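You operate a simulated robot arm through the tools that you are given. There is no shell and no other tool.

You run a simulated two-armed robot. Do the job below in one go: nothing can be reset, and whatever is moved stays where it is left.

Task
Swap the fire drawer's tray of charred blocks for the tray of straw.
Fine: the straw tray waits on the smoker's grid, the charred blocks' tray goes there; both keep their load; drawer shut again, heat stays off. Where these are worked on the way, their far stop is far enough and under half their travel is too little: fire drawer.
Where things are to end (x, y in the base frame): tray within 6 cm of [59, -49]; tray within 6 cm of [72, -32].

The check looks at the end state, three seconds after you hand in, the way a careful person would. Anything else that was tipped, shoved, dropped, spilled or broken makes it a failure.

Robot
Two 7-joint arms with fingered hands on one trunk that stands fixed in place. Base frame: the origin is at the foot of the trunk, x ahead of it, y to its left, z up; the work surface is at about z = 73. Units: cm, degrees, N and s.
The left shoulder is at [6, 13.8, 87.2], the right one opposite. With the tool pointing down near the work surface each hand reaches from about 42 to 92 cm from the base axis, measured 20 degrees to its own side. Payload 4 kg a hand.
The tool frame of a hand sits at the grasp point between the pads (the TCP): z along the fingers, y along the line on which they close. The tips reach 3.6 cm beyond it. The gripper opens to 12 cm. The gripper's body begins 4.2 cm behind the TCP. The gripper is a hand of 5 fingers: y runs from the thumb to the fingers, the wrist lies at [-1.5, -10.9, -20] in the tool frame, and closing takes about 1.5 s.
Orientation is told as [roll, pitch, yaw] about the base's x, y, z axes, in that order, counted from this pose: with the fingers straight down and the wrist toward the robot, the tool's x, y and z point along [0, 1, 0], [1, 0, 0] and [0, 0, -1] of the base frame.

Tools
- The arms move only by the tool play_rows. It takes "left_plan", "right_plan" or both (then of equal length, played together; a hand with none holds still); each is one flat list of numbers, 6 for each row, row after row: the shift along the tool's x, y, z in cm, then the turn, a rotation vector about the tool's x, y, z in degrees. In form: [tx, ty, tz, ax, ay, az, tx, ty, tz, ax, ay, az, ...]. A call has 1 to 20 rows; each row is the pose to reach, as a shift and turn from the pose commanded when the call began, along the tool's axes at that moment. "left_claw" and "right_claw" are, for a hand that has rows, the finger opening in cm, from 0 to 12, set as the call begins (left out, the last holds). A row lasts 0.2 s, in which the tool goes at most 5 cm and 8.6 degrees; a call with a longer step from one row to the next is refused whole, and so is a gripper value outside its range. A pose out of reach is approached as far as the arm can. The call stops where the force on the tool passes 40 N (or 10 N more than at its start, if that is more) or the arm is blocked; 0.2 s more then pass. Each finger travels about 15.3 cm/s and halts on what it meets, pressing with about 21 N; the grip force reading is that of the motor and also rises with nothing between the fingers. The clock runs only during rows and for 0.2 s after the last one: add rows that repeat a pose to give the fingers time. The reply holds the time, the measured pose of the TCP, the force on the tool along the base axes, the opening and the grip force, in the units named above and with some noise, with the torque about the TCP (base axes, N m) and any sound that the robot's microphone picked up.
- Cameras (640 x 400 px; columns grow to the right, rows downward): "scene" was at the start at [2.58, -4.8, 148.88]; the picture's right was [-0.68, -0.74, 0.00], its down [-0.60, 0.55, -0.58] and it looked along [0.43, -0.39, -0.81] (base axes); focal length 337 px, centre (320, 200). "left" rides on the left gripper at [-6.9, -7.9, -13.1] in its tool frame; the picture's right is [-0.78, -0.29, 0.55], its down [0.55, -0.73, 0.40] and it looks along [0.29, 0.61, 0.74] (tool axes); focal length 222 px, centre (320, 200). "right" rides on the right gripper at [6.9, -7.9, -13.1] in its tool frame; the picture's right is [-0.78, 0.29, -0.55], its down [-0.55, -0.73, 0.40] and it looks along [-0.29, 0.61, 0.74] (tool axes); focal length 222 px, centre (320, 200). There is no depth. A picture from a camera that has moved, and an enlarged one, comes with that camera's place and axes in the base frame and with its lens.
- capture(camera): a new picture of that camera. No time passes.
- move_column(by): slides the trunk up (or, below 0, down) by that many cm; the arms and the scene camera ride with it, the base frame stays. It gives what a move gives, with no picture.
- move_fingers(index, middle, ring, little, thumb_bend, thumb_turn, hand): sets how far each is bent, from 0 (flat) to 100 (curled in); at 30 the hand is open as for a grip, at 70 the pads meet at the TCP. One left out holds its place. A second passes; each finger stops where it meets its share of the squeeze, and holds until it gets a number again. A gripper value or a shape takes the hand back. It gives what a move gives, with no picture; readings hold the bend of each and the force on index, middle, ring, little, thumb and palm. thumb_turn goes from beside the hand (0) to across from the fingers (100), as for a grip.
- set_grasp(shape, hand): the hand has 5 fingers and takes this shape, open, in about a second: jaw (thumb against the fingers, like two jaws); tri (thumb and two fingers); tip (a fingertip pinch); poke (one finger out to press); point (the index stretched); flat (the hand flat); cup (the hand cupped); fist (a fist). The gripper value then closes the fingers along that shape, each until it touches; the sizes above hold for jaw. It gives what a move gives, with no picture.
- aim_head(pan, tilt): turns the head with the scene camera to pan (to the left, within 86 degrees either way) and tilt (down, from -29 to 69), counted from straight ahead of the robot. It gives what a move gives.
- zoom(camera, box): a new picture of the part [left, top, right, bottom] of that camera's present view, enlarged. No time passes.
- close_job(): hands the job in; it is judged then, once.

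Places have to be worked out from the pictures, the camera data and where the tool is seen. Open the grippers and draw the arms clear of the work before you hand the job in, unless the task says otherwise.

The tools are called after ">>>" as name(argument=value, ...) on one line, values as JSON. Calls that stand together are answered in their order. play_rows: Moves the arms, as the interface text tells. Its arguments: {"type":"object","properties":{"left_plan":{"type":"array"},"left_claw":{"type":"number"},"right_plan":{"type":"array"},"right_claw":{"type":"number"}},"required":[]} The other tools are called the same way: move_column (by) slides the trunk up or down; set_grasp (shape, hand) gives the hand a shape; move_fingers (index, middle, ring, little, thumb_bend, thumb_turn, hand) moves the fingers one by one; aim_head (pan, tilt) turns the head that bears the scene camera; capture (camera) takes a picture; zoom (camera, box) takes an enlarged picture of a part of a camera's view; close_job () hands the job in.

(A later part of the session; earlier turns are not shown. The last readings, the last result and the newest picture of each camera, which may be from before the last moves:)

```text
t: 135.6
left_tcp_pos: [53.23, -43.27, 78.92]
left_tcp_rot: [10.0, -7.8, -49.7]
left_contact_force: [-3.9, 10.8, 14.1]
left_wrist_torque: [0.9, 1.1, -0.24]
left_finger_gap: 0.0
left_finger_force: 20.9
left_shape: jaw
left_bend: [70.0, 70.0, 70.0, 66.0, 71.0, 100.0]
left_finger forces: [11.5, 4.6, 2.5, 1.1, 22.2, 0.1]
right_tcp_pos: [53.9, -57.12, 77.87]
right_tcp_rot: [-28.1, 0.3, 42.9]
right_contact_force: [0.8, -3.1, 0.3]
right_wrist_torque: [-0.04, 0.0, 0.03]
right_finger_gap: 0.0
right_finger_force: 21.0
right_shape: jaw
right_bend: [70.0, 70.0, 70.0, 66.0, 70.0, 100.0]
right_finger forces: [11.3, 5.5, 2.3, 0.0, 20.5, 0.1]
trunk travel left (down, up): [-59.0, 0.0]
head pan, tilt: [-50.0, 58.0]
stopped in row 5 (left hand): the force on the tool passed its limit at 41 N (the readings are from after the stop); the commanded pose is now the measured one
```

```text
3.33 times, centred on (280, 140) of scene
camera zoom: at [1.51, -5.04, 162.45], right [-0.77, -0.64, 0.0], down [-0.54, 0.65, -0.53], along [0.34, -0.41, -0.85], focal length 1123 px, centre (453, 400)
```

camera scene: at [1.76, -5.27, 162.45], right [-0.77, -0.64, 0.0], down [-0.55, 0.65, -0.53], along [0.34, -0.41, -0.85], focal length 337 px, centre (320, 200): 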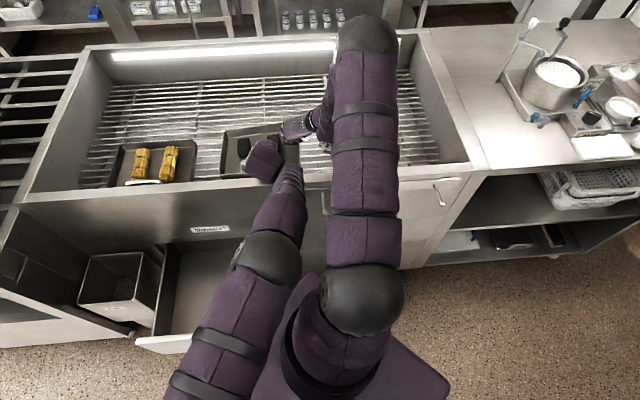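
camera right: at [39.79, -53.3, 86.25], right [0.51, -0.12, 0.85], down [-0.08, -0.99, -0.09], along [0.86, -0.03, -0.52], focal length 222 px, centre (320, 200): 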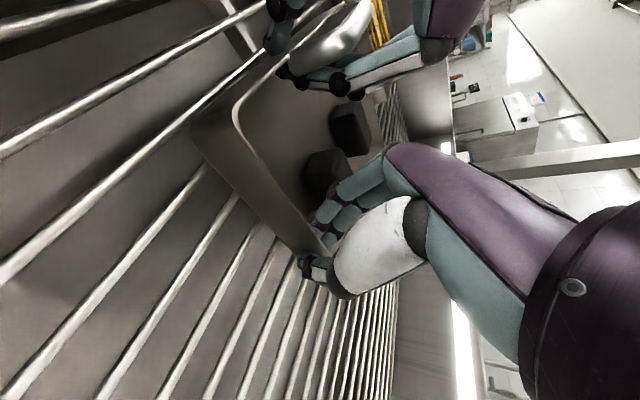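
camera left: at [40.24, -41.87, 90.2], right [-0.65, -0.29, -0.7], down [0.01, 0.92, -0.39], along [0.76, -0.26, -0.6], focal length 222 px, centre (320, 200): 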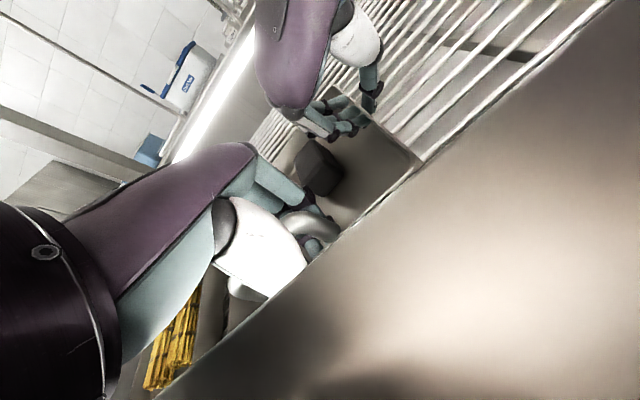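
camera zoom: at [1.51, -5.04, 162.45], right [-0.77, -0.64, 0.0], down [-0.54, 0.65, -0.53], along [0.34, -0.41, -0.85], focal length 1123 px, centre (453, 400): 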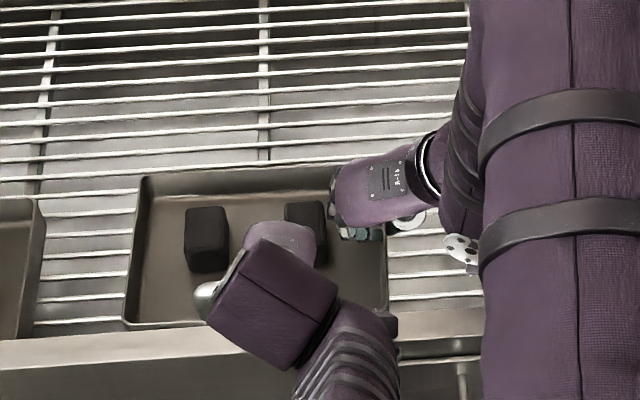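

The left wrist/forearm is now resting on the smoker's rim, but the tray is only ~0.5 cm from lying flat. I relieve the left arm by 0.3 cm, then open the right hand and lift it away.

>>> play_rows(left_plan=[0.05, 0.04, -0.29, 0, 0, 0, 0.05, 0.04, -0.29, 0, 0, 0, 0.05, 0.04, -0.29, 0, 0, 0, 0.05, 0.04, -0.29, 0, 0, 0, 0.05, 0.04, -0.29, 0, 0, 0], right_plan=[0, 0, 0, 0, 0, 0, 0, 0, 0, 0, 0, 0, 0, 0, 0, 0, 0, 0, 0, 0, 0, 0, 0, 0, 0, 0, 0, 0, 0, 0], right_claw=2)

>>> capture(camera="right")

>>> zoom(camera="scene", box=[200, 80, 360, 200])

```text
t: 136.8
left_tcp_pos: [53.26, -43.33, 78.97]
left_tcp_rot: [9.9, -7.6, -49.8]
left_contact_force: [-0.6, 0.6, -3.0]
left_wrist_torque: [0.25, 0.19, 0.0]
left_finger_gap: 0.01
left_finger_force: 20.9
left_shape: jaw
left_bend: [70.0, 70.0, 70.0, 66.0, 71.0, 100.0]
left_finger forces: [12.5, 4.9, 2.3, 0.5, 20.0, 0.1]
right_tcp_pos: [53.91, -57.06, 77.71]
right_tcp_rot: [-28.1, 0.3, 42.8]
right_contact_force: [-0.4, -0.3, 0.4]
right_wrist_torque: [0.01, -0.01, 0.02]
right_finger_gap: 1.97
right_finger_force: 0.0
right_shape: jaw
right_bend: [59.0, 61.0, 60.0, 71.0, 70.0, 100.0]
right_finger forces: [0.1, 0.0, 0.0, 0.0, 0.0, 0.0]
trunk travel left (down, up): [-59.0, 0.0]
head pan, tilt: [-50.0, 58.0]
```

```text
taken
camera right: at [39.87, -53.35, 86.13], right [0.51, -0.12, 0.85], down [-0.08, -0.99, -0.09], along [0.85, -0.02, -0.52], focal length 222 px, centre (320, 200)
```

right: 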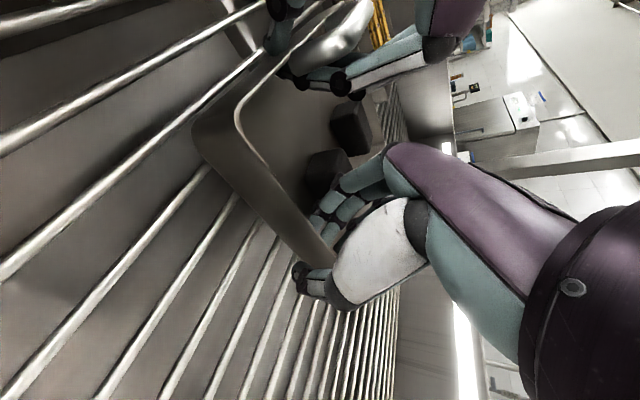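

```text
3.33 times, centred on (280, 140) of scene
camera zoom: at [1.69, -5.22, 162.45], right [-0.77, -0.64, 0.0], down [-0.55, 0.65, -0.53], along [0.34, -0.41, -0.85], focal length 1123 px, centre (453, 400)
```

zoom: 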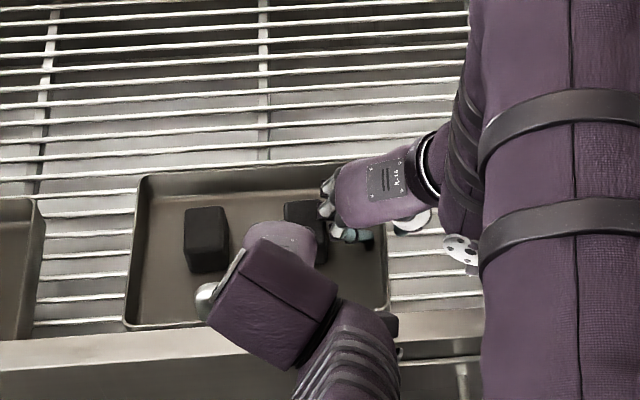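

Tray didn't move. I lift the right hand up 10 cm out of the tray.

>>> play_rows(right_plan=[-0.47, 0, -0.88, 0, 0, 0, -1.4, -0.01, -2.65, 0, 0, 0, -2.34, -0.02, -4.42, 0, 0, 0, -3.74, -0.03, -7.07, 0, 0, 0, -5.15, -0.04, -9.72, 0, 0, 0, -6.55, -0.05, -12.4, 0, 0, 0], right_claw=2)

>>> capture(camera="right")

>>> capture(camera="left")

```text
t: 138.2
left_tcp_pos: [53.84, -43.11, 79.32]
left_tcp_rot: [9.5, -7.8, -49.3]
left_contact_force: [-0.2, 0.1, -3.8]
left_wrist_torque: [0.19, 0.2, -0.05]
left_finger_gap: 0.0
left_finger_force: 20.8
left_shape: jaw
left_bend: [70.0, 70.0, 70.0, 66.0, 71.0, 100.0]
left_finger forces: [12.3, 5.0, 2.6, 1.4, 20.7, 0.0]
right_tcp_pos: [53.83, -56.97, 91.82]
right_tcp_rot: [-27.9, 0.3, 42.8]
right_contact_force: [-0.4, 0.4, 0.1]
right_wrist_torque: [0.0, 0.01, -0.03]
right_finger_gap: 1.99
right_finger_force: 0.0
right_shape: jaw
right_bend: [59.0, 61.0, 60.0, 71.0, 70.0, 100.0]
right_finger forces: [0.1, 0.1, 0.1, 0.1, 0.1, 0.0]
trunk travel left (down, up): [-59.0, 0.0]
head pan, tilt: [-50.0, 58.0]
```

```text
taken
camera right: at [39.76, -53.3, 100.24], right [0.51, -0.12, 0.85], down [-0.08, -0.99, -0.09], along [0.85, -0.02, -0.52], focal length 222 px, centre (320, 200)
```

right: 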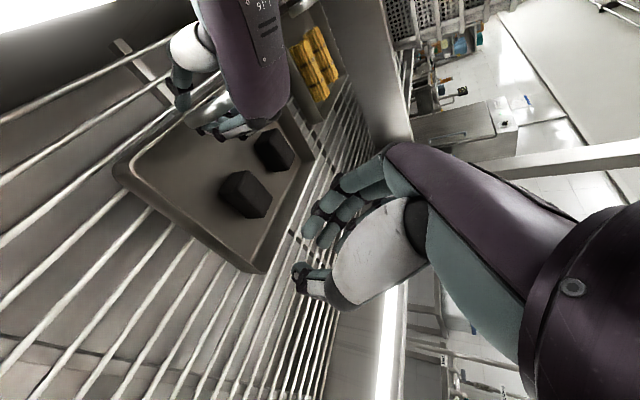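

```text
taken
camera left: at [40.75, -41.89, 89.83], right [-0.65, -0.3, -0.7], down [0.01, 0.92, -0.4], along [0.76, -0.27, -0.59], focal length 222 px, centre (320, 200)
```

left: 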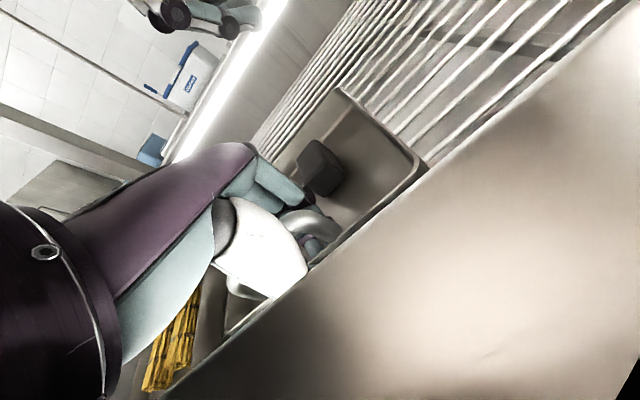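

>>> zoom(camera="right", box=[90, 60, 330, 290])

>>> zoom(camera="left", box=[200, 60, 460, 330])

```text
1.74 times, centred on (210, 175) of right
camera zoom: at [39.76, -53.3, 100.24], right [0.51, -0.12, 0.85], down [-0.08, -0.99, -0.09], along [0.85, -0.02, -0.52], focal length 386 px, centre (511, 244)
```

zoom: 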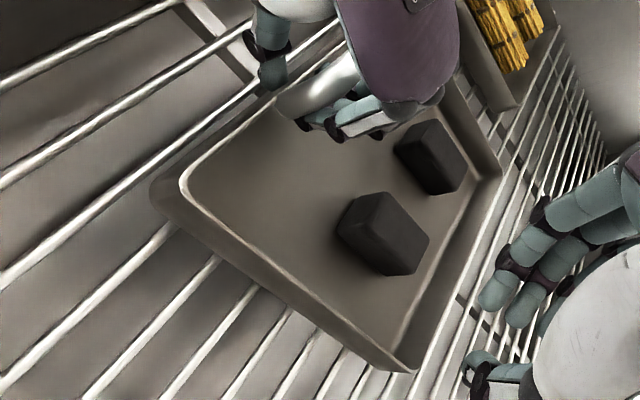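

```text
1.48 times, centred on (330, 195) of left
camera zoom: at [40.75, -41.89, 89.83], right [-0.65, -0.3, -0.7], down [0.01, 0.92, -0.4], along [0.76, -0.27, -0.59], focal length 329 px, centre (305, 207)
```

zoom: 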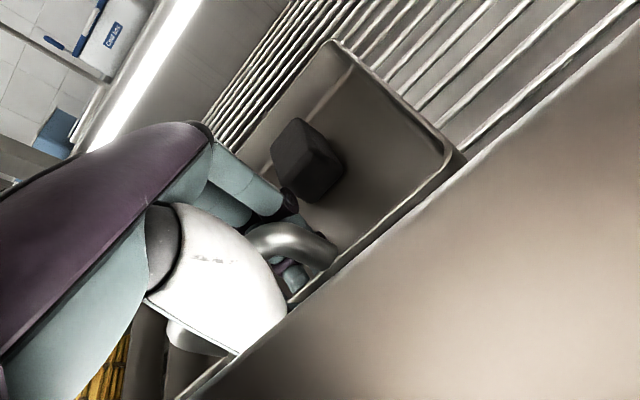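

The tray's front and back rims measure the same height, so it's essentially level on the grid. I lower the left hand the last 0.35 cm and open it gradually.

>>> play_rows(left_plan=[-0.03, -0.02, 0.18, 0, 0, 0, -0.06, -0.04, 0.34, 0, 0, 0, -0.06, -0.04, 0.34, 0, 0, 0])

>>> play_rows(left_plan=[0, 0, 0, 0, 0, 0, 0, 0, 0, 0, 0, 0, 0, 0, 0, 0, 0, 0, 0, 0, 0, 0, 0, 0, 0, 0, 0, 0, 0, 0], left_claw=2.4)

>>> zoom(camera="right", box=[90, 60, 330, 290])

>>> zoom(camera="left", box=[200, 60, 460, 330])

```text
t: 139.0
left_tcp_pos: [53.88, -43.08, 78.83]
left_tcp_rot: [9.7, -7.8, -49.4]
left_contact_force: [4.0, -0.9, 1.2]
left_wrist_torque: [0.68, 0.81, -0.18]
left_finger_gap: 0.01
left_finger_force: 21.3
left_shape: jaw
left_bend: [70.0, 70.0, 70.0, 66.0, 71.0, 100.0]
left_finger forces: [12.2, 5.0, 2.3, 0.6, 19.7, 0.0]
right_tcp_pos: [53.97, -57.11, 91.98]
right_tcp_rot: [-28.0, 0.3, 42.8]
right_contact_force: [-1.2, 0.9, -0.4]
right_wrist_torque: [0.01, -0.01, 0.01]
right_finger_gap: 1.99
right_finger_force: 0.1
right_shape: jaw
right_bend: [59.0, 61.0, 60.0, 71.0, 70.0, 100.0]
right_finger forces: [0.0, 0.0, 0.1, 0.0, 0.0, 0.0]
trunk travel left (down, up): [-59.0, 0.0]
head pan, tilt: [-50.0, 58.0]
```

```text
t: 140.2
left_tcp_pos: [53.79, -43.12, 78.91]
left_tcp_rot: [9.8, -7.7, -49.4]
left_contact_force: [11.5, -7.5, 16.5]
left_wrist_torque: [1.63, 1.99, -0.22]
left_finger_gap: 2.37
left_finger_force: 0.0
left_shape: jaw
left_bend: [57.0, 60.0, 59.0, 71.0, 70.0, 100.0]
left_finger forces: [0.1, 0.0, 0.0, 0.0, 0.0, 0.0]
right_tcp_pos: [53.94, -57.03, 91.87]
right_tcp_rot: [-28.0, 0.2, 42.9]
right_contact_force: [0.8, 0.4, 0.6]
right_wrist_torque: [0.0, 0.05, -0.02]
right_finger_gap: 1.96
right_finger_force: 0.1
right_shape: jaw
right_bend: [59.0, 61.0, 60.0, 71.0, 70.0, 100.0]
right_finger forces: [0.1, 0.1, 0.0, 0.0, 0.0, 0.0]
trunk travel left (down, up): [-59.0, 0.0]
head pan, tilt: [-50.0, 58.0]
```

```text
1.74 times, centred on (210, 175) of right
camera zoom: at [39.81, -53.34, 100.27], right [0.51, -0.12, 0.85], down [-0.08, -0.99, -0.09], along [0.85, -0.02, -0.52], focal length 386 px, centre (511, 244)
```

zoom: 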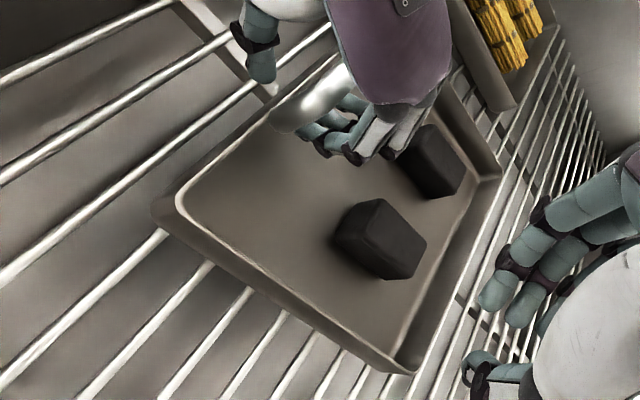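

```text
1.48 times, centred on (330, 195) of left
camera zoom: at [40.74, -41.91, 89.37], right [-0.65, -0.29, -0.71], down [0.01, 0.92, -0.4], along [0.76, -0.27, -0.59], focal length 329 px, centre (305, 207)
```

zoom: 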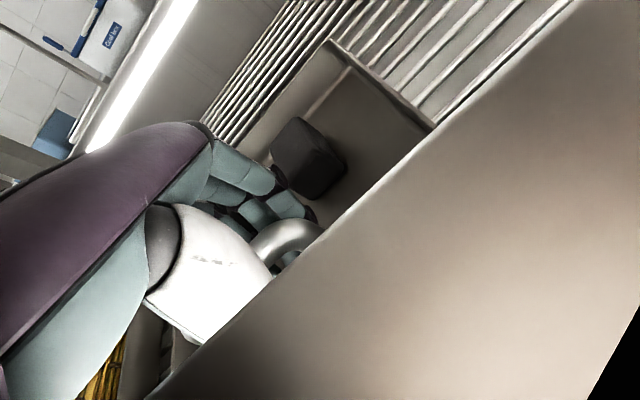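

The tray settled flat with both blocks in place. I open the left hand wider and retract it upward along its fingers.

>>> play_rows(left_plan=[0, 0, -0.2, 0, 0, 0, 0, 0, -0.3, 0, 0, 0, 0, 0, -0.5, 0, 0, 0, 0, 0, -1.5, 0, 0, 0, 0, 0, -3, 0, 0, 0, 0, 0, -5, 0, 0, 0, 0, 0, -8, 0, 0, 0, 0, 0, -12, 0, 0, 0, 0, 0, -16, 0, 0, 0], left_claw=4.2)

>>> capture(camera="scene")

>>> capture(camera="right")

>>> capture(camera="left")

```text
t: 140.6
left_tcp_pos: [53.95, -43.15, 78.78]
left_tcp_rot: [9.9, -7.9, -49.6]
left_contact_force: [1.3, -6.1, 3.6]
left_wrist_torque: [0.75, 0.33, 0.31]
left_finger_gap: 4.17
left_finger_force: 0.1
left_shape: jaw
left_bend: [49.0, 52.0, 51.0, 71.0, 67.0, 100.0]
left_finger forces: [0.0, 0.0, 0.0, 0.0, 0.1, 0.1]
right_tcp_pos: [53.8, -57.2, 92.01]
right_tcp_rot: [-28.1, 0.2, 42.7]
right_contact_force: [0.5, 0.4, -0.5]
right_wrist_torque: [-0.01, -0.03, -0.03]
right_finger_gap: 1.97
right_finger_force: 0.0
right_shape: jaw
right_bend: [59.0, 61.0, 60.0, 71.0, 70.0, 100.0]
right_finger forces: [0.0, 0.1, 0.0, 0.0, 0.0, 0.0]
trunk travel left (down, up): [-59.0, 0.0]
head pan, tilt: [-50.0, 58.0]
stopped in row 2 (left hand): the force on the tool passed its limit at 42 N (the readings are from after the stop); the commanded pose is now the measured one
```

```text
taken
camera scene: at [1.65, -5.21, 162.41], right [-0.77, -0.64, 0.0], down [-0.55, 0.65, -0.53], along [0.34, -0.41, -0.85], focal length 337 px, centre (320, 200)
```

scene: 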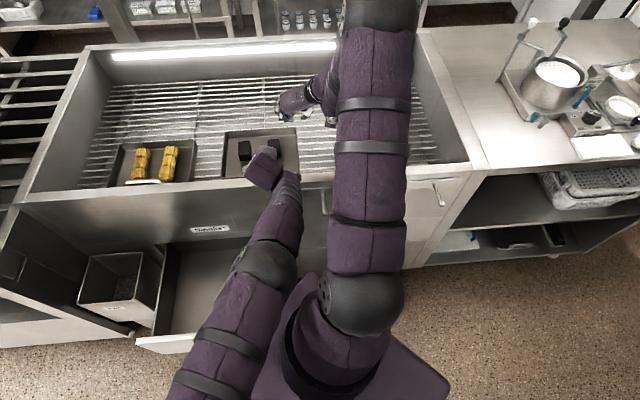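

```text
taken
camera right: at [39.73, -53.41, 100.27], right [0.51, -0.12, 0.85], down [-0.08, -0.99, -0.09], along [0.85, -0.03, -0.52], focal length 222 px, centre (320, 200)
```

right: 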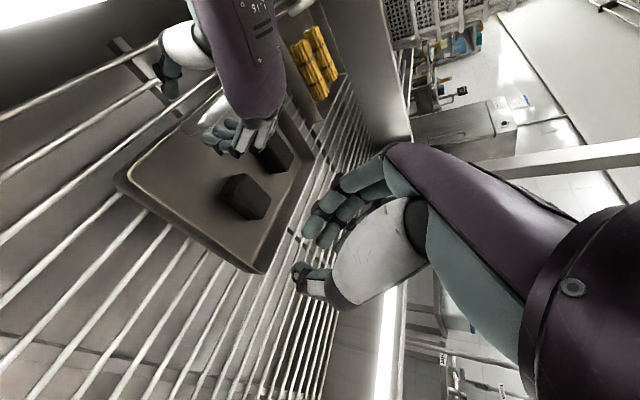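

```text
taken
camera left: at [40.78, -41.85, 89.34], right [-0.64, -0.29, -0.71], down [0.02, 0.92, -0.4], along [0.77, -0.27, -0.59], focal length 222 px, centre (320, 200)
```

left: 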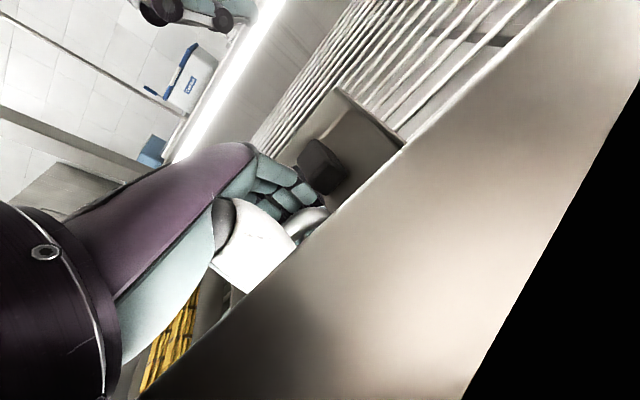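

The retract direction pressed the arm against the rim. I lift straight up instead.

>>> play_rows(left_plan=[0.1, 0.2, -0.5, 0, 0, 0, 0.2, 0.3, -1.2, 0, 0, 0, 0.4, 0.4, -2.4, 0, 0, 0, 0.66, 0.6, -3.9, 0, 0, 0, 1.0, 0.85, -5.9, 0, 0, 0, 1.5, 1.2, -8.8, 0, 0, 0, 2.1, 1.6, -12.2, 0, 0, 0, 2.6, 2.0, -15.6, 0, 0, 0], left_claw=4.2)

>>> capture(camera="scene")

>>> capture(camera="right")

>>> capture(camera="left")

```text
t: 142.4
left_tcp_pos: [53.64, -42.95, 94.76]
left_tcp_rot: [9.8, -7.7, -49.5]
left_contact_force: [-0.2, -0.1, -0.1]
left_wrist_torque: [0.0, 0.0, 0.02]
left_finger_gap: 4.16
left_finger_force: 0.1
left_shape: jaw
left_bend: [49.0, 52.0, 51.0, 71.0, 67.0, 100.0]
left_finger forces: [0.1, 0.0, 0.1, 0.0, 0.0, 0.0]
right_tcp_pos: [53.88, -57.04, 91.96]
right_tcp_rot: [-28.1, 0.2, 42.8]
right_contact_force: [-0.4, 0.0, 0.2]
right_wrist_torque: [-0.01, -0.05, 0.0]
right_finger_gap: 1.96
right_finger_force: 0.0
right_shape: jaw
right_bend: [59.0, 61.0, 60.0, 71.0, 70.0, 100.0]
right_finger forces: [0.0, 0.1, 0.0, 0.0, 0.0, 0.0]
trunk travel left (down, up): [-59.0, 0.0]
head pan, tilt: [-50.0, 58.0]
```

```text
taken
camera scene: at [1.63, -5.15, 162.45], right [-0.77, -0.64, 0.0], down [-0.55, 0.65, -0.53], along [0.34, -0.41, -0.85], focal length 337 px, centre (320, 200)
```

scene: 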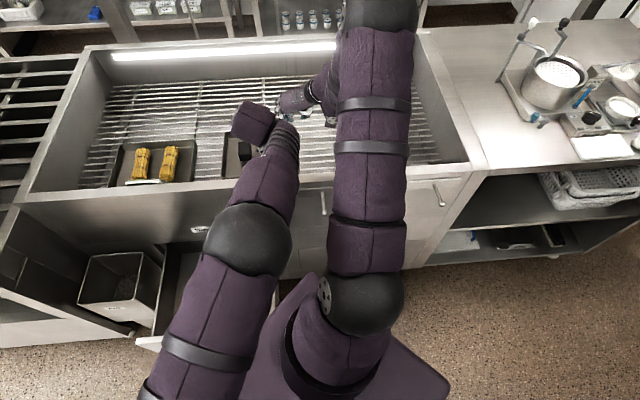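

```text
taken
camera right: at [39.75, -53.36, 100.34], right [0.51, -0.12, 0.85], down [-0.08, -0.99, -0.09], along [0.86, -0.03, -0.52], focal length 222 px, centre (320, 200)
```

right: 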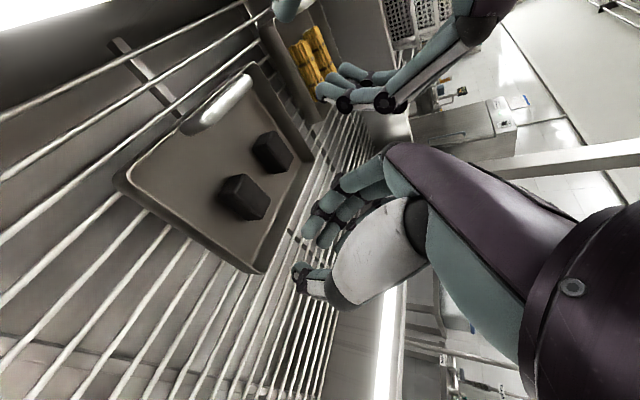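

```text
taken
camera left: at [40.56, -41.75, 105.32], right [-0.64, -0.29, -0.71], down [0.02, 0.92, -0.39], along [0.76, -0.27, -0.59], focal length 222 px, centre (320, 200)
```

left: 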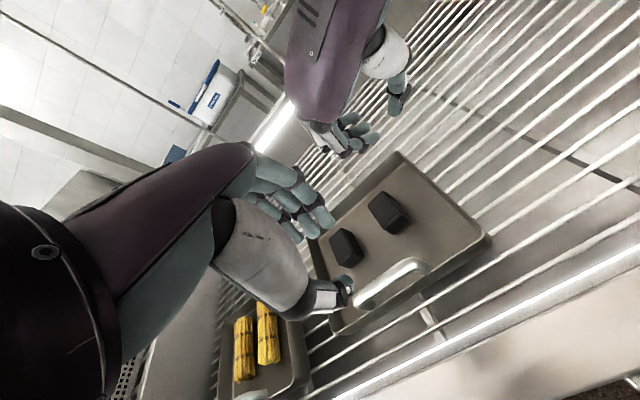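

The charred tray stands on the grid at about [61.6,-47.9] (2.8 cm from its goal) with both blocks. Now the straw: I swing the left hand back over to view the straw tray.

>>> play_rows(left_plan=[3.74, -1.29, 0.18, 1.0, -1.19, -0.48, 7.48, -2.58, 0.37, 2.0, -2.38, -0.96, 11.2, -3.86, 0.55, 3.0, -3.56, -1.44, 14.95, -5.15, 0.74, 4.05, -4.75, -1.92, 18.7, -6.44, 0.92, 5.06, -5.94, -2.4, 22.4, -7.7, 1.1, 6.08, -7.1, -2.88, 26.2, -9.0, 1.3, 7.1, -8.3, -3.36, 29.9, -10.3, 1.48, 8.1, -9.5, -3.84, 29.9, -10.3, 1.48, 8.1, -9.5, -3.84], left_claw=4)

>>> capture(camera="left")

>>> capture(camera="scene")

```text
t: 144.4
left_tcp_pos: [69.09, -15.62, 96.93]
left_tcp_rot: [0.1, 0.0, -45.1]
left_contact_force: [-0.1, -0.2, 0.1]
left_wrist_torque: [-0.01, 0.01, 0.03]
left_finger_gap: 4.05
left_finger_force: 0.0
left_shape: jaw
left_bend: [50.0, 53.0, 52.0, 71.0, 67.0, 100.0]
left_finger forces: [0.0, 0.0, 0.1, 0.0, 0.0, 0.0]
right_tcp_pos: [53.87, -57.18, 91.94]
right_tcp_rot: [-28.0, 0.1, 42.7]
right_contact_force: [-0.8, 0.8, -0.4]
right_wrist_torque: [0.02, 0.0, 0.01]
right_finger_gap: 1.97
right_finger_force: 0.1
right_shape: jaw
right_bend: [59.0, 61.0, 60.0, 71.0, 70.0, 100.0]
right_finger forces: [0.1, 0.0, 0.0, 0.1, 0.0, 0.0]
trunk travel left (down, up): [-59.0, 0.0]
head pan, tilt: [-50.0, 58.0]
```

```text
taken
camera left: at [58.64, -14.96, 110.05], right [-0.76, -0.35, -0.55], down [-0.13, 0.91, -0.4], along [0.64, -0.23, -0.74], focal length 222 px, centre (320, 200)
```

left: 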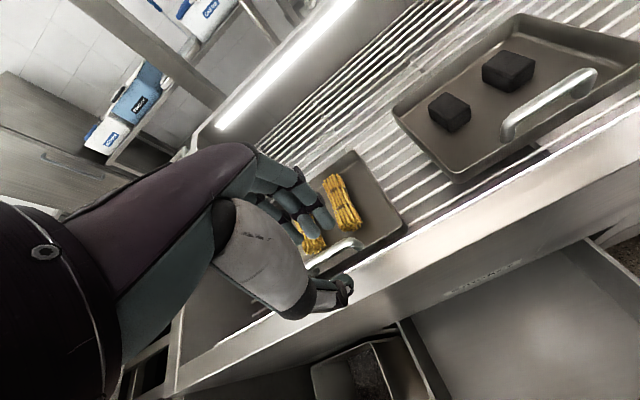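

```text
taken
camera scene: at [1.64, -5.25, 162.46], right [-0.77, -0.64, 0.0], down [-0.55, 0.65, -0.53], along [0.34, -0.41, -0.85], focal length 337 px, centre (320, 200)
```

scene: 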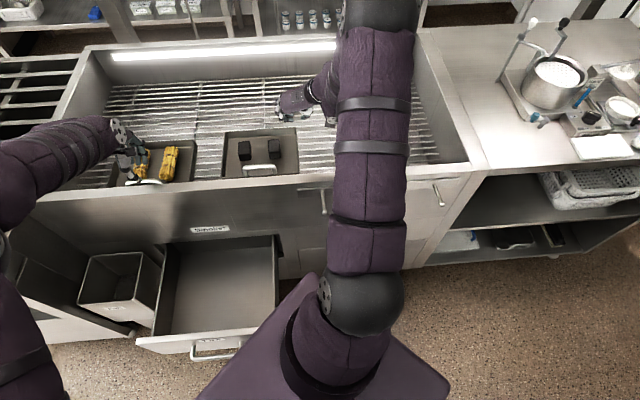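

>>> zoom(camera="scene", box=[90, 100, 320, 220])

>>> zoom(camera="left", box=[220, 120, 440, 310])

>>> zoom(camera="right", box=[100, 0, 360, 290])

```text
2.78 times, centred on (205, 160) of scene
camera zoom: at [1.64, -5.25, 162.46], right [-0.77, -0.64, 0.0], down [-0.55, 0.65, -0.53], along [0.34, -0.41, -0.85], focal length 937 px, centre (640, 311)
```

zoom: 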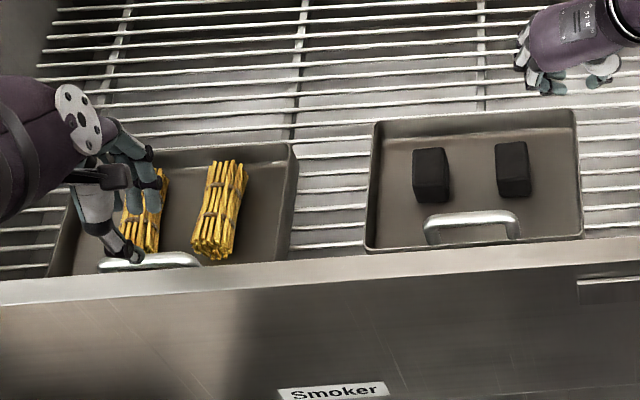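

```text
2.11 times, centred on (330, 215) of left
camera zoom: at [58.64, -14.96, 110.05], right [-0.76, -0.35, -0.55], down [-0.13, 0.91, -0.4], along [0.64, -0.23, -0.74], focal length 468 px, centre (299, 168)
```

zoom: 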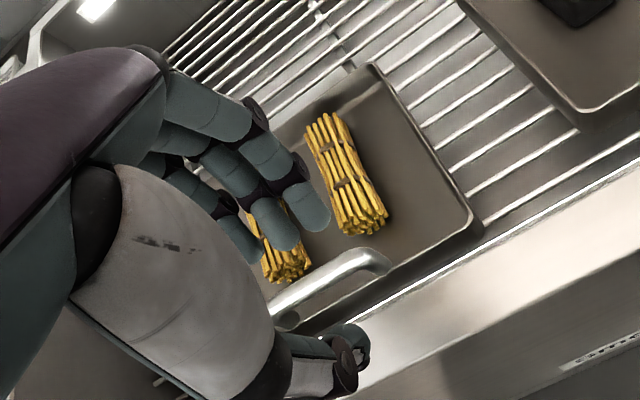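

```text
1.38 times, centred on (230, 145) of right
camera zoom: at [39.74, -53.43, 100.31], right [0.51, -0.12, 0.85], down [-0.08, -0.99, -0.09], along [0.86, -0.03, -0.52], focal length 306 px, centre (444, 276)
```

zoom: 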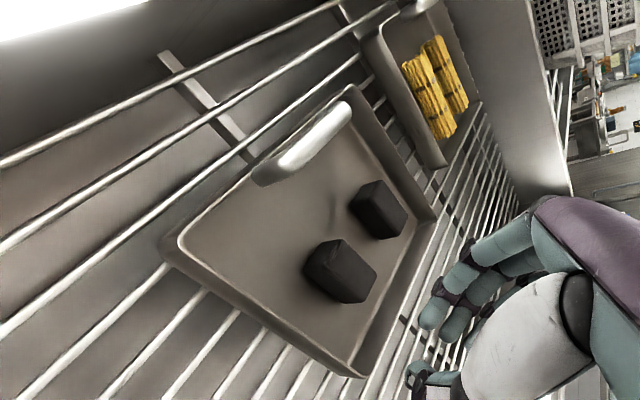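

Straw tray: right wall L≈32.5, front wall D≈65.8, bar centre (65.9,43.8). I bring the right hand over to a hover above the straw tray's right wall.

>>> play_rows(right_plan=[-1.4, 0, -2.65, 0, 0, 0, -1.13, 3.93, -2.81, 0.84, 0.85, -0.66, -0.86, 7.87, -2.97, 1.68, 1.69, -1.32, -0.58, 11.8, -3.13, 2.52, 2.54, -1.97, -0.31, 15.7, -3.29, 3.36, 3.38, -2.63, -0.04, 19.7, -3.45, 4.2, 4.23, -3.29, 0.23, 23.6, -3.61, 5.05, 5.07, -3.95, 0.5, 27.5, -3.78, 5.89, 5.92, -4.6, 0.78, 31.5, -3.94, 6.73, 6.76, -5.26, 1.05, 35.4, -4.1, 7.57, 7.61, -5.92, 1.05, 35.4, -4.1, 7.57, 7.61, -5.92], right_claw=2)

>>> capture(camera="right")

>>> capture(camera="left")

>>> zoom(camera="scene", box=[90, 100, 320, 220])

```text
t: 146.8
left_tcp_pos: [69.26, -15.46, 96.96]
left_tcp_rot: [0.0, -0.1, -45.0]
left_contact_force: [-1.0, -0.1, -0.7]
left_wrist_torque: [0.02, 0.03, 0.0]
left_finger_gap: 4.03
left_finger_force: 0.1
left_shape: jaw
left_bend: [50.0, 53.0, 52.0, 71.0, 67.0, 100.0]
left_finger forces: [0.1, 0.0, 0.0, 0.0, 0.1, 0.1]
right_tcp_pos: [77.93, -31.12, 94.98]
right_tcp_rot: [-20.2, 9.6, 45.1]
right_contact_force: [0.4, 0.1, -0.6]
right_wrist_torque: [-0.03, 0.02, 0.01]
right_finger_gap: 2.0
right_finger_force: 0.0
right_shape: jaw
right_bend: [59.0, 61.0, 60.0, 71.0, 70.0, 100.0]
right_finger forces: [0.1, 0.1, 0.0, 0.0, 0.1, 0.0]
trunk travel left (down, up): [-59.0, 0.0]
head pan, tilt: [-50.0, 58.0]
```

```text
taken
camera right: at [65.74, -27.58, 106.11], right [0.68, -0.09, 0.73], down [-0.07, -1.0, -0.06], along [0.73, -0.01, -0.69], focal length 222 px, centre (320, 200)
```

right: 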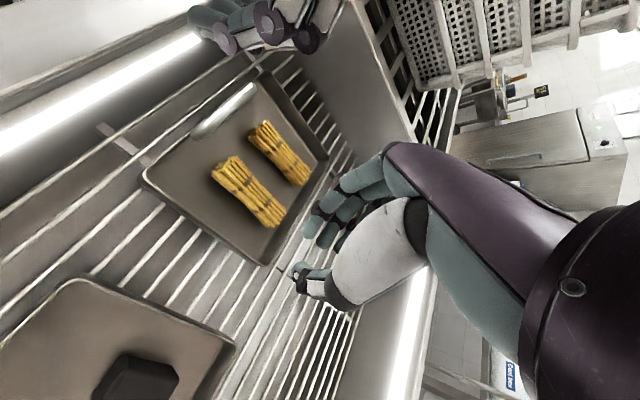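

```text
taken
camera left: at [58.63, -14.95, 110.04], right [-0.76, -0.35, -0.55], down [-0.13, 0.91, -0.4], along [0.64, -0.23, -0.74], focal length 222 px, centre (320, 200)
```

left: 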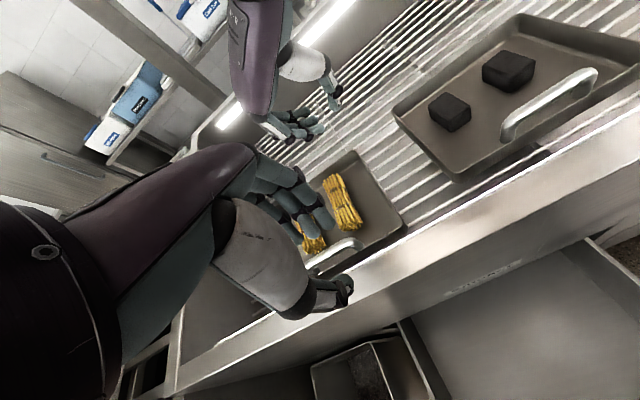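

```text
2.78 times, centred on (205, 160) of scene
camera zoom: at [1.63, -5.22, 162.46], right [-0.77, -0.64, 0.0], down [-0.55, 0.65, -0.53], along [0.34, -0.41, -0.85], focal length 937 px, centre (640, 311)
```

zoom: 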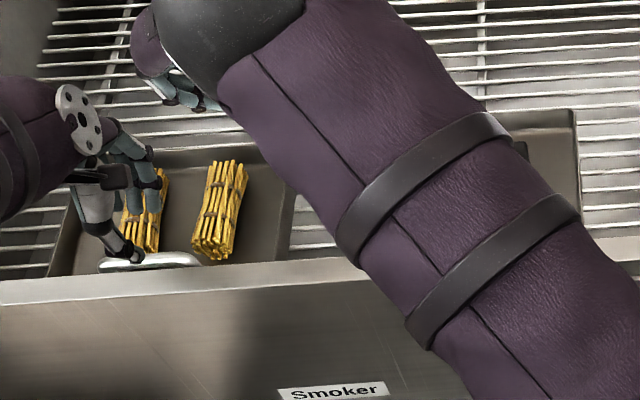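

The straw tray's right wall runs from (66.5,32.9) to (85.2,33.3), well aligned. I lower the right hand toward it with 1.6 cm opening.

>>> play_rows(right_plan=[-0.02, 0.3, -0.05, 0, 0, 0, 1.1, 0.83, 2.96, 0, 0, 0, 2.2, 1.37, 5.97, 0, 0, 0, 3.3, 1.9, 8.97, 0, 0, 0, 4.43, 2.44, 11.98, 0, 0, 0, 4.43, 2.44, 11.98, 0, 0, 0], right_claw=1.6)

>>> capture(camera="right")

>>> zoom(camera="right", box=[220, 150, 400, 310])

```text
t: 148.2
left_tcp_pos: [69.18, -15.53, 96.99]
left_tcp_rot: [0.1, -0.1, -44.9]
left_contact_force: [-0.9, 0.5, 0.8]
left_wrist_torque: [0.0, -0.02, 0.0]
left_finger_gap: 4.05
left_finger_force: 0.1
left_shape: jaw
left_bend: [50.0, 53.0, 52.0, 71.0, 67.0, 100.0]
left_finger forces: [0.0, 0.1, 0.0, 0.0, 0.0, 0.0]
right_tcp_pos: [78.0, -30.65, 81.91]
right_tcp_rot: [-20.2, 9.5, 45.2]
right_contact_force: [0.4, -1.2, -0.9]
right_wrist_torque: [0.0, 0.01, 0.0]
right_finger_gap: 1.6
right_finger_force: 0.1
right_shape: jaw
right_bend: [61.0, 63.0, 62.0, 71.0, 70.0, 100.0]
right_finger forces: [0.0, 0.1, 0.0, 0.0, 0.0, 0.0]
trunk travel left (down, up): [-59.0, 0.0]
head pan, tilt: [-50.0, 58.0]
```

```text
taken
camera right: at [65.91, -27.09, 93.07], right [0.68, -0.09, 0.73], down [-0.07, -1.0, -0.06], along [0.73, -0.01, -0.69], focal length 222 px, centre (320, 200)
```

right: 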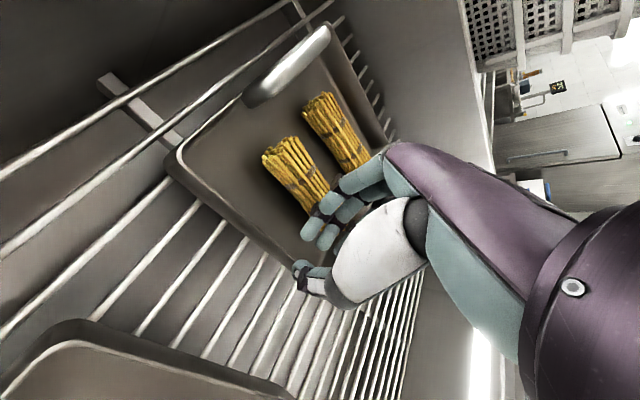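

```text
2.50 times, centred on (310, 230) of right
camera zoom: at [65.91, -27.09, 93.07], right [0.68, -0.09, 0.73], down [-0.07, -1.0, -0.06], along [0.73, -0.01, -0.69], focal length 555 px, centre (345, 125)
```

zoom: 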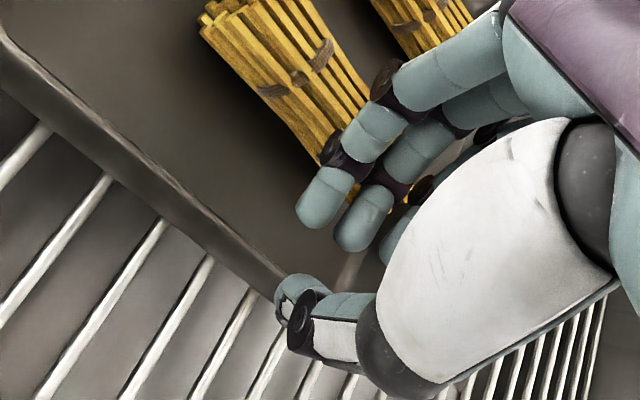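

View matches the earlier successful grip. I shift 0.3 cm outward and lower ~3.9 cm in steps.

>>> play_rows(right_plan=[0.02, -0.3, 0.05, 0, 0, 0, 0.36, -0.14, 0.98, 0, 0, 0, 0.7, 0.03, 1.9, 0, 0, 0, 1.05, 0.2, 2.83, 0, 0, 0, 1.35, 0.34, 3.66, 0, 0, 0, 1.35, 0.34, 3.66, 0, 0, 0], right_claw=1.6)

>>> zoom(camera="right", box=[220, 150, 400, 310])

```text
t: 149.6
left_tcp_pos: [69.21, -15.52, 96.93]
left_tcp_rot: [0.1, -0.1, -44.9]
left_contact_force: [-0.3, 0.6, -0.3]
left_wrist_torque: [-0.01, -0.04, 0.01]
left_finger_gap: 4.04
left_finger_force: 0.1
left_shape: jaw
left_bend: [50.0, 53.0, 52.0, 71.0, 67.0, 100.0]
left_finger forces: [0.0, 0.1, 0.1, 0.0, 0.0, 0.0]
right_tcp_pos: [77.88, -31.1, 77.93]
right_tcp_rot: [-20.1, 9.6, 45.1]
right_contact_force: [-1.1, 0.9, 0.5]
right_wrist_torque: [0.02, -0.03, 0.0]
right_finger_gap: 1.62
right_finger_force: 0.0
right_shape: jaw
right_bend: [61.0, 63.0, 62.0, 71.0, 70.0, 100.0]
right_finger forces: [0.1, 0.0, 0.0, 0.0, 0.0, 0.1]
trunk travel left (down, up): [-59.0, 0.0]
head pan, tilt: [-50.0, 58.0]
```

```text
2.50 times, centred on (310, 230) of right
camera zoom: at [65.74, -27.52, 89.01], right [0.68, -0.09, 0.73], down [-0.07, -1.0, -0.06], along [0.73, -0.01, -0.69], focal length 555 px, centre (345, 125)
```

zoom: 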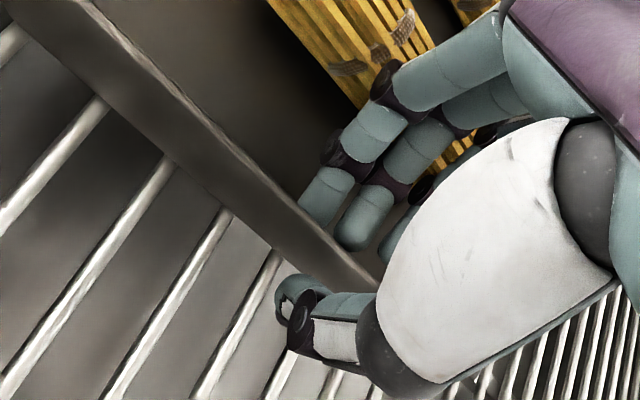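

The wall is between fingers and thumb exactly as before; I lower 0.7 cm more and close.

>>> play_rows(right_plan=[0.12, 0.06, 0.33, 0, 0, 0, 0.24, 0.11, 0.65, 0, 0, 0, 0.24, 0.11, 0.65, 0, 0, 0], right_claw=1.6)

>>> play_rows(right_plan=[0, 0, 0, 0, 0, 0, 0, 0, 0, 0, 0, 0, 0, 0, 0, 0, 0, 0, 0, 0, 0, 0, 0, 0, 0, 0, 0, 0, 0, 0, 0, 0, 0, 0, 0, 0], right_claw=0)

>>> zoom(camera="right", box=[220, 150, 400, 310])

```text
t: 150.4
left_tcp_pos: [69.29, -15.54, 96.88]
left_tcp_rot: [0.0, -0.1, -45.1]
left_contact_force: [-0.9, -1.1, -0.1]
left_wrist_torque: [0.02, 0.0, -0.01]
left_finger_gap: 4.03
left_finger_force: 0.1
left_shape: jaw
left_bend: [50.0, 53.0, 52.0, 71.0, 67.0, 100.0]
left_finger forces: [0.0, 0.0, 0.0, 0.1, 0.0, 0.1]
right_tcp_pos: [77.85, -31.13, 77.48]
right_tcp_rot: [-20.3, 9.5, 45.0]
right_contact_force: [0.9, -0.1, 2.7]
right_wrist_torque: [0.07, -0.08, -0.02]
right_finger_gap: 1.64
right_finger_force: 0.0
right_shape: jaw
right_bend: [61.0, 63.0, 62.0, 71.0, 70.0, 100.0]
right_finger forces: [1.6, 0.6, 0.0, 0.0, 0.1, 0.0]
trunk travel left (down, up): [-59.0, 0.0]
head pan, tilt: [-50.0, 58.0]
```

```text
t: 151.8
left_tcp_pos: [69.18, -15.6, 97.03]
left_tcp_rot: [0.1, 0.0, -44.9]
left_contact_force: [0.0, -0.2, 0.9]
left_wrist_torque: [-0.02, 0.0, -0.01]
left_finger_gap: 4.04
left_finger_force: 0.1
left_shape: jaw
left_bend: [50.0, 53.0, 52.0, 71.0, 67.0, 100.0]
left_finger forces: [0.0, 0.1, 0.1, 0.1, 0.0, 0.0]
right_tcp_pos: [77.89, -31.2, 77.35]
right_tcp_rot: [-20.2, 9.6, 45.1]
right_contact_force: [-1.6, -1.6, 0.3]
right_wrist_torque: [-0.08, 0.03, 0.07]
right_finger_gap: 0.08
right_finger_force: 20.6
right_shape: jaw
right_bend: [72.0, 70.0, 70.0, 68.0, 70.0, 100.0]
right_finger forces: [5.0, 8.4, 3.0, 0.1, 18.6, 0.1]
trunk travel left (down, up): [-59.0, 0.0]
head pan, tilt: [-50.0, 58.0]
```

```text
2.50 times, centred on (310, 230) of right
camera zoom: at [65.74, -27.56, 88.4], right [0.68, -0.09, 0.73], down [-0.07, -1.0, -0.06], along [0.73, -0.01, -0.69], focal length 555 px, centre (345, 125)
```

zoom: 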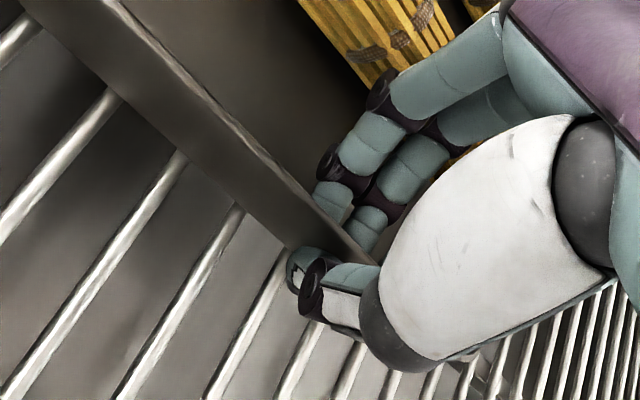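

Good grip (index 5, middle 8, ring 3 vs thumb 19 N). I drag the straw tray 2.5 cm deeper so the left hand has room behind the front wall of the basin.

>>> play_rows(right_plan=[-0.07, -0.03, -0.19, 0, 0, 0, -0.54, -0.03, 0, 0, 0, 0, -1.01, -0.03, 0.16, 0, 0, 0, -1.48, -0.03, 0.33, 0, 0, 0, -1.95, -0.03, 0.5, 0, 0, 0, -2.42, -0.03, 0.68, 0, 0, 0, -2.42, -0.03, 0.68, 0, 0, 0])

>>> capture(camera="left")

>>> zoom(camera="left", box=[220, 120, 440, 310])

```text
t: 153.4
left_tcp_pos: [69.22, -15.58, 96.96]
left_tcp_rot: [0.1, -0.1, -45.0]
left_contact_force: [0.6, 0.3, 0.3]
left_wrist_torque: [-0.02, 0.02, 0.01]
left_finger_gap: 4.03
left_finger_force: 0.1
left_shape: jaw
left_bend: [50.0, 53.0, 52.0, 71.0, 67.0, 100.0]
left_finger forces: [0.0, 0.1, 0.0, 0.1, 0.0, 0.0]
right_tcp_pos: [79.85, -32.76, 77.46]
right_tcp_rot: [-20.3, 9.7, 45.0]
right_contact_force: [-0.5, 0.0, 0.2]
right_wrist_torque: [-0.01, 0.03, 0.15]
right_finger_gap: 0.04
right_finger_force: 20.9
right_shape: jaw
right_bend: [72.0, 70.0, 70.0, 68.0, 70.0, 100.0]
right_finger forces: [5.3, 9.3, 3.2, 0.1, 18.3, 0.0]
trunk travel left (down, up): [-59.0, 0.0]
head pan, tilt: [-50.0, 58.0]
```

```text
taken
camera left: at [58.68, -14.91, 110.01], right [-0.76, -0.35, -0.55], down [-0.13, 0.91, -0.4], along [0.64, -0.23, -0.74], focal length 222 px, centre (320, 200)
```

left: 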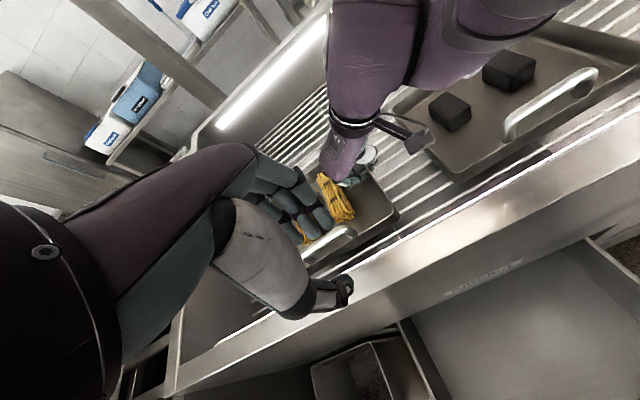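

```text
2.11 times, centred on (330, 215) of left
camera zoom: at [58.68, -14.91, 110.01], right [-0.76, -0.35, -0.55], down [-0.13, 0.91, -0.4], along [0.64, -0.23, -0.74], focal length 468 px, centre (299, 168)
```

zoom: 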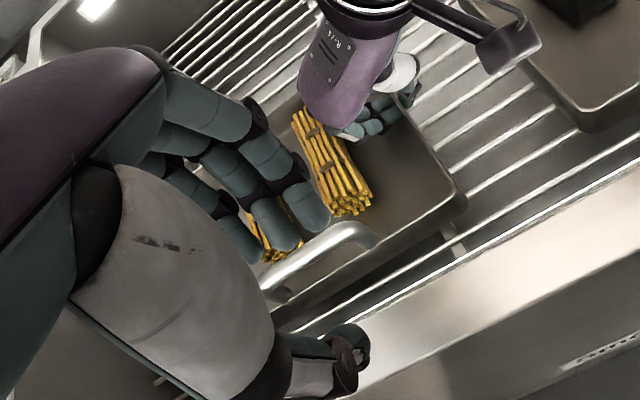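

The straw tray's bar is now centred at about (67.8,43.6). I move the left hand above it (upright), opening 4.

>>> play_rows(left_plan=[0.6, 1.6, 1, 0, 0, -0.4, 1.2, 3.2, 2, 0, 0, -0.8, 1.9, 4.7, 3, 0, 0, -1.2, 2.5, 6.3, 4, 0, 0, -1.6, 3.1, 7.9, 5, 0, 0, -2, 3.1, 7.9, 5, 0, 0, -2], left_claw=4)

>>> capture(camera="left")

>>> zoom(camera="left", box=[220, 120, 460, 330])

>>> capture(camera="scene")

```text
t: 154.8
left_tcp_pos: [77.11, -18.86, 91.91]
left_tcp_rot: [0.1, 0.1, -43.0]
left_contact_force: [-0.1, -1.1, 0.4]
left_wrist_torque: [-0.02, 0.01, -0.01]
left_finger_gap: 4.03
left_finger_force: 0.2
left_shape: jaw
left_bend: [50.0, 53.0, 52.0, 71.0, 67.0, 100.0]
left_finger forces: [0.0, 0.0, 0.0, 0.0, 0.0, 0.0]
right_tcp_pos: [79.75, -32.78, 77.44]
right_tcp_rot: [-20.2, 9.6, 45.1]
right_contact_force: [-1.0, 0.5, 1.0]
right_wrist_torque: [0.0, 0.08, 0.14]
right_finger_gap: 0.04
right_finger_force: 20.9
right_shape: jaw
right_bend: [72.0, 70.0, 70.0, 68.0, 70.0, 100.0]
right_finger forces: [5.7, 9.0, 2.9, 0.1, 18.1, 0.0]
trunk travel left (down, up): [-59.0, 0.0]
head pan, tilt: [-50.0, 58.0]
```

```text
taken
camera left: at [66.47, -18.55, 105.06], right [-0.75, -0.38, -0.55], down [-0.16, 0.9, -0.4], along [0.64, -0.21, -0.74], focal length 222 px, centre (320, 200)
```

left: 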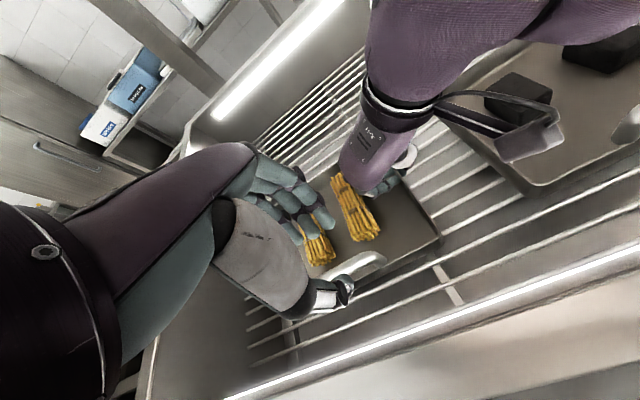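

```text
1.90 times, centred on (340, 225) of left
camera zoom: at [66.47, -18.55, 105.06], right [-0.75, -0.38, -0.55], down [-0.16, 0.9, -0.4], along [0.64, -0.21, -0.74], focal length 423 px, centre (282, 152)
```

zoom: 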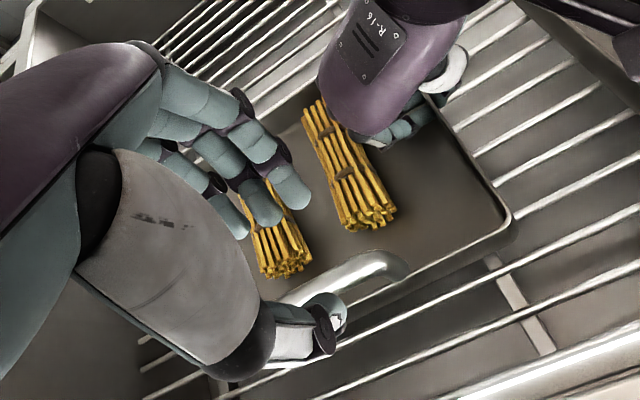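

```text
taken
camera scene: at [1.67, -5.17, 162.46], right [-0.77, -0.64, 0.0], down [-0.55, 0.65, -0.53], along [0.34, -0.41, -0.85], focal length 337 px, centre (320, 200)
```

scene: 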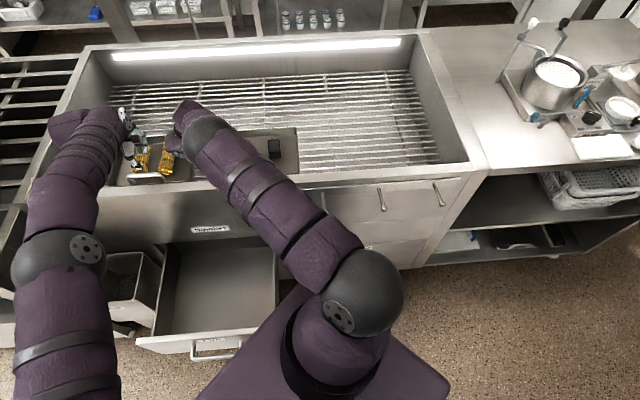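

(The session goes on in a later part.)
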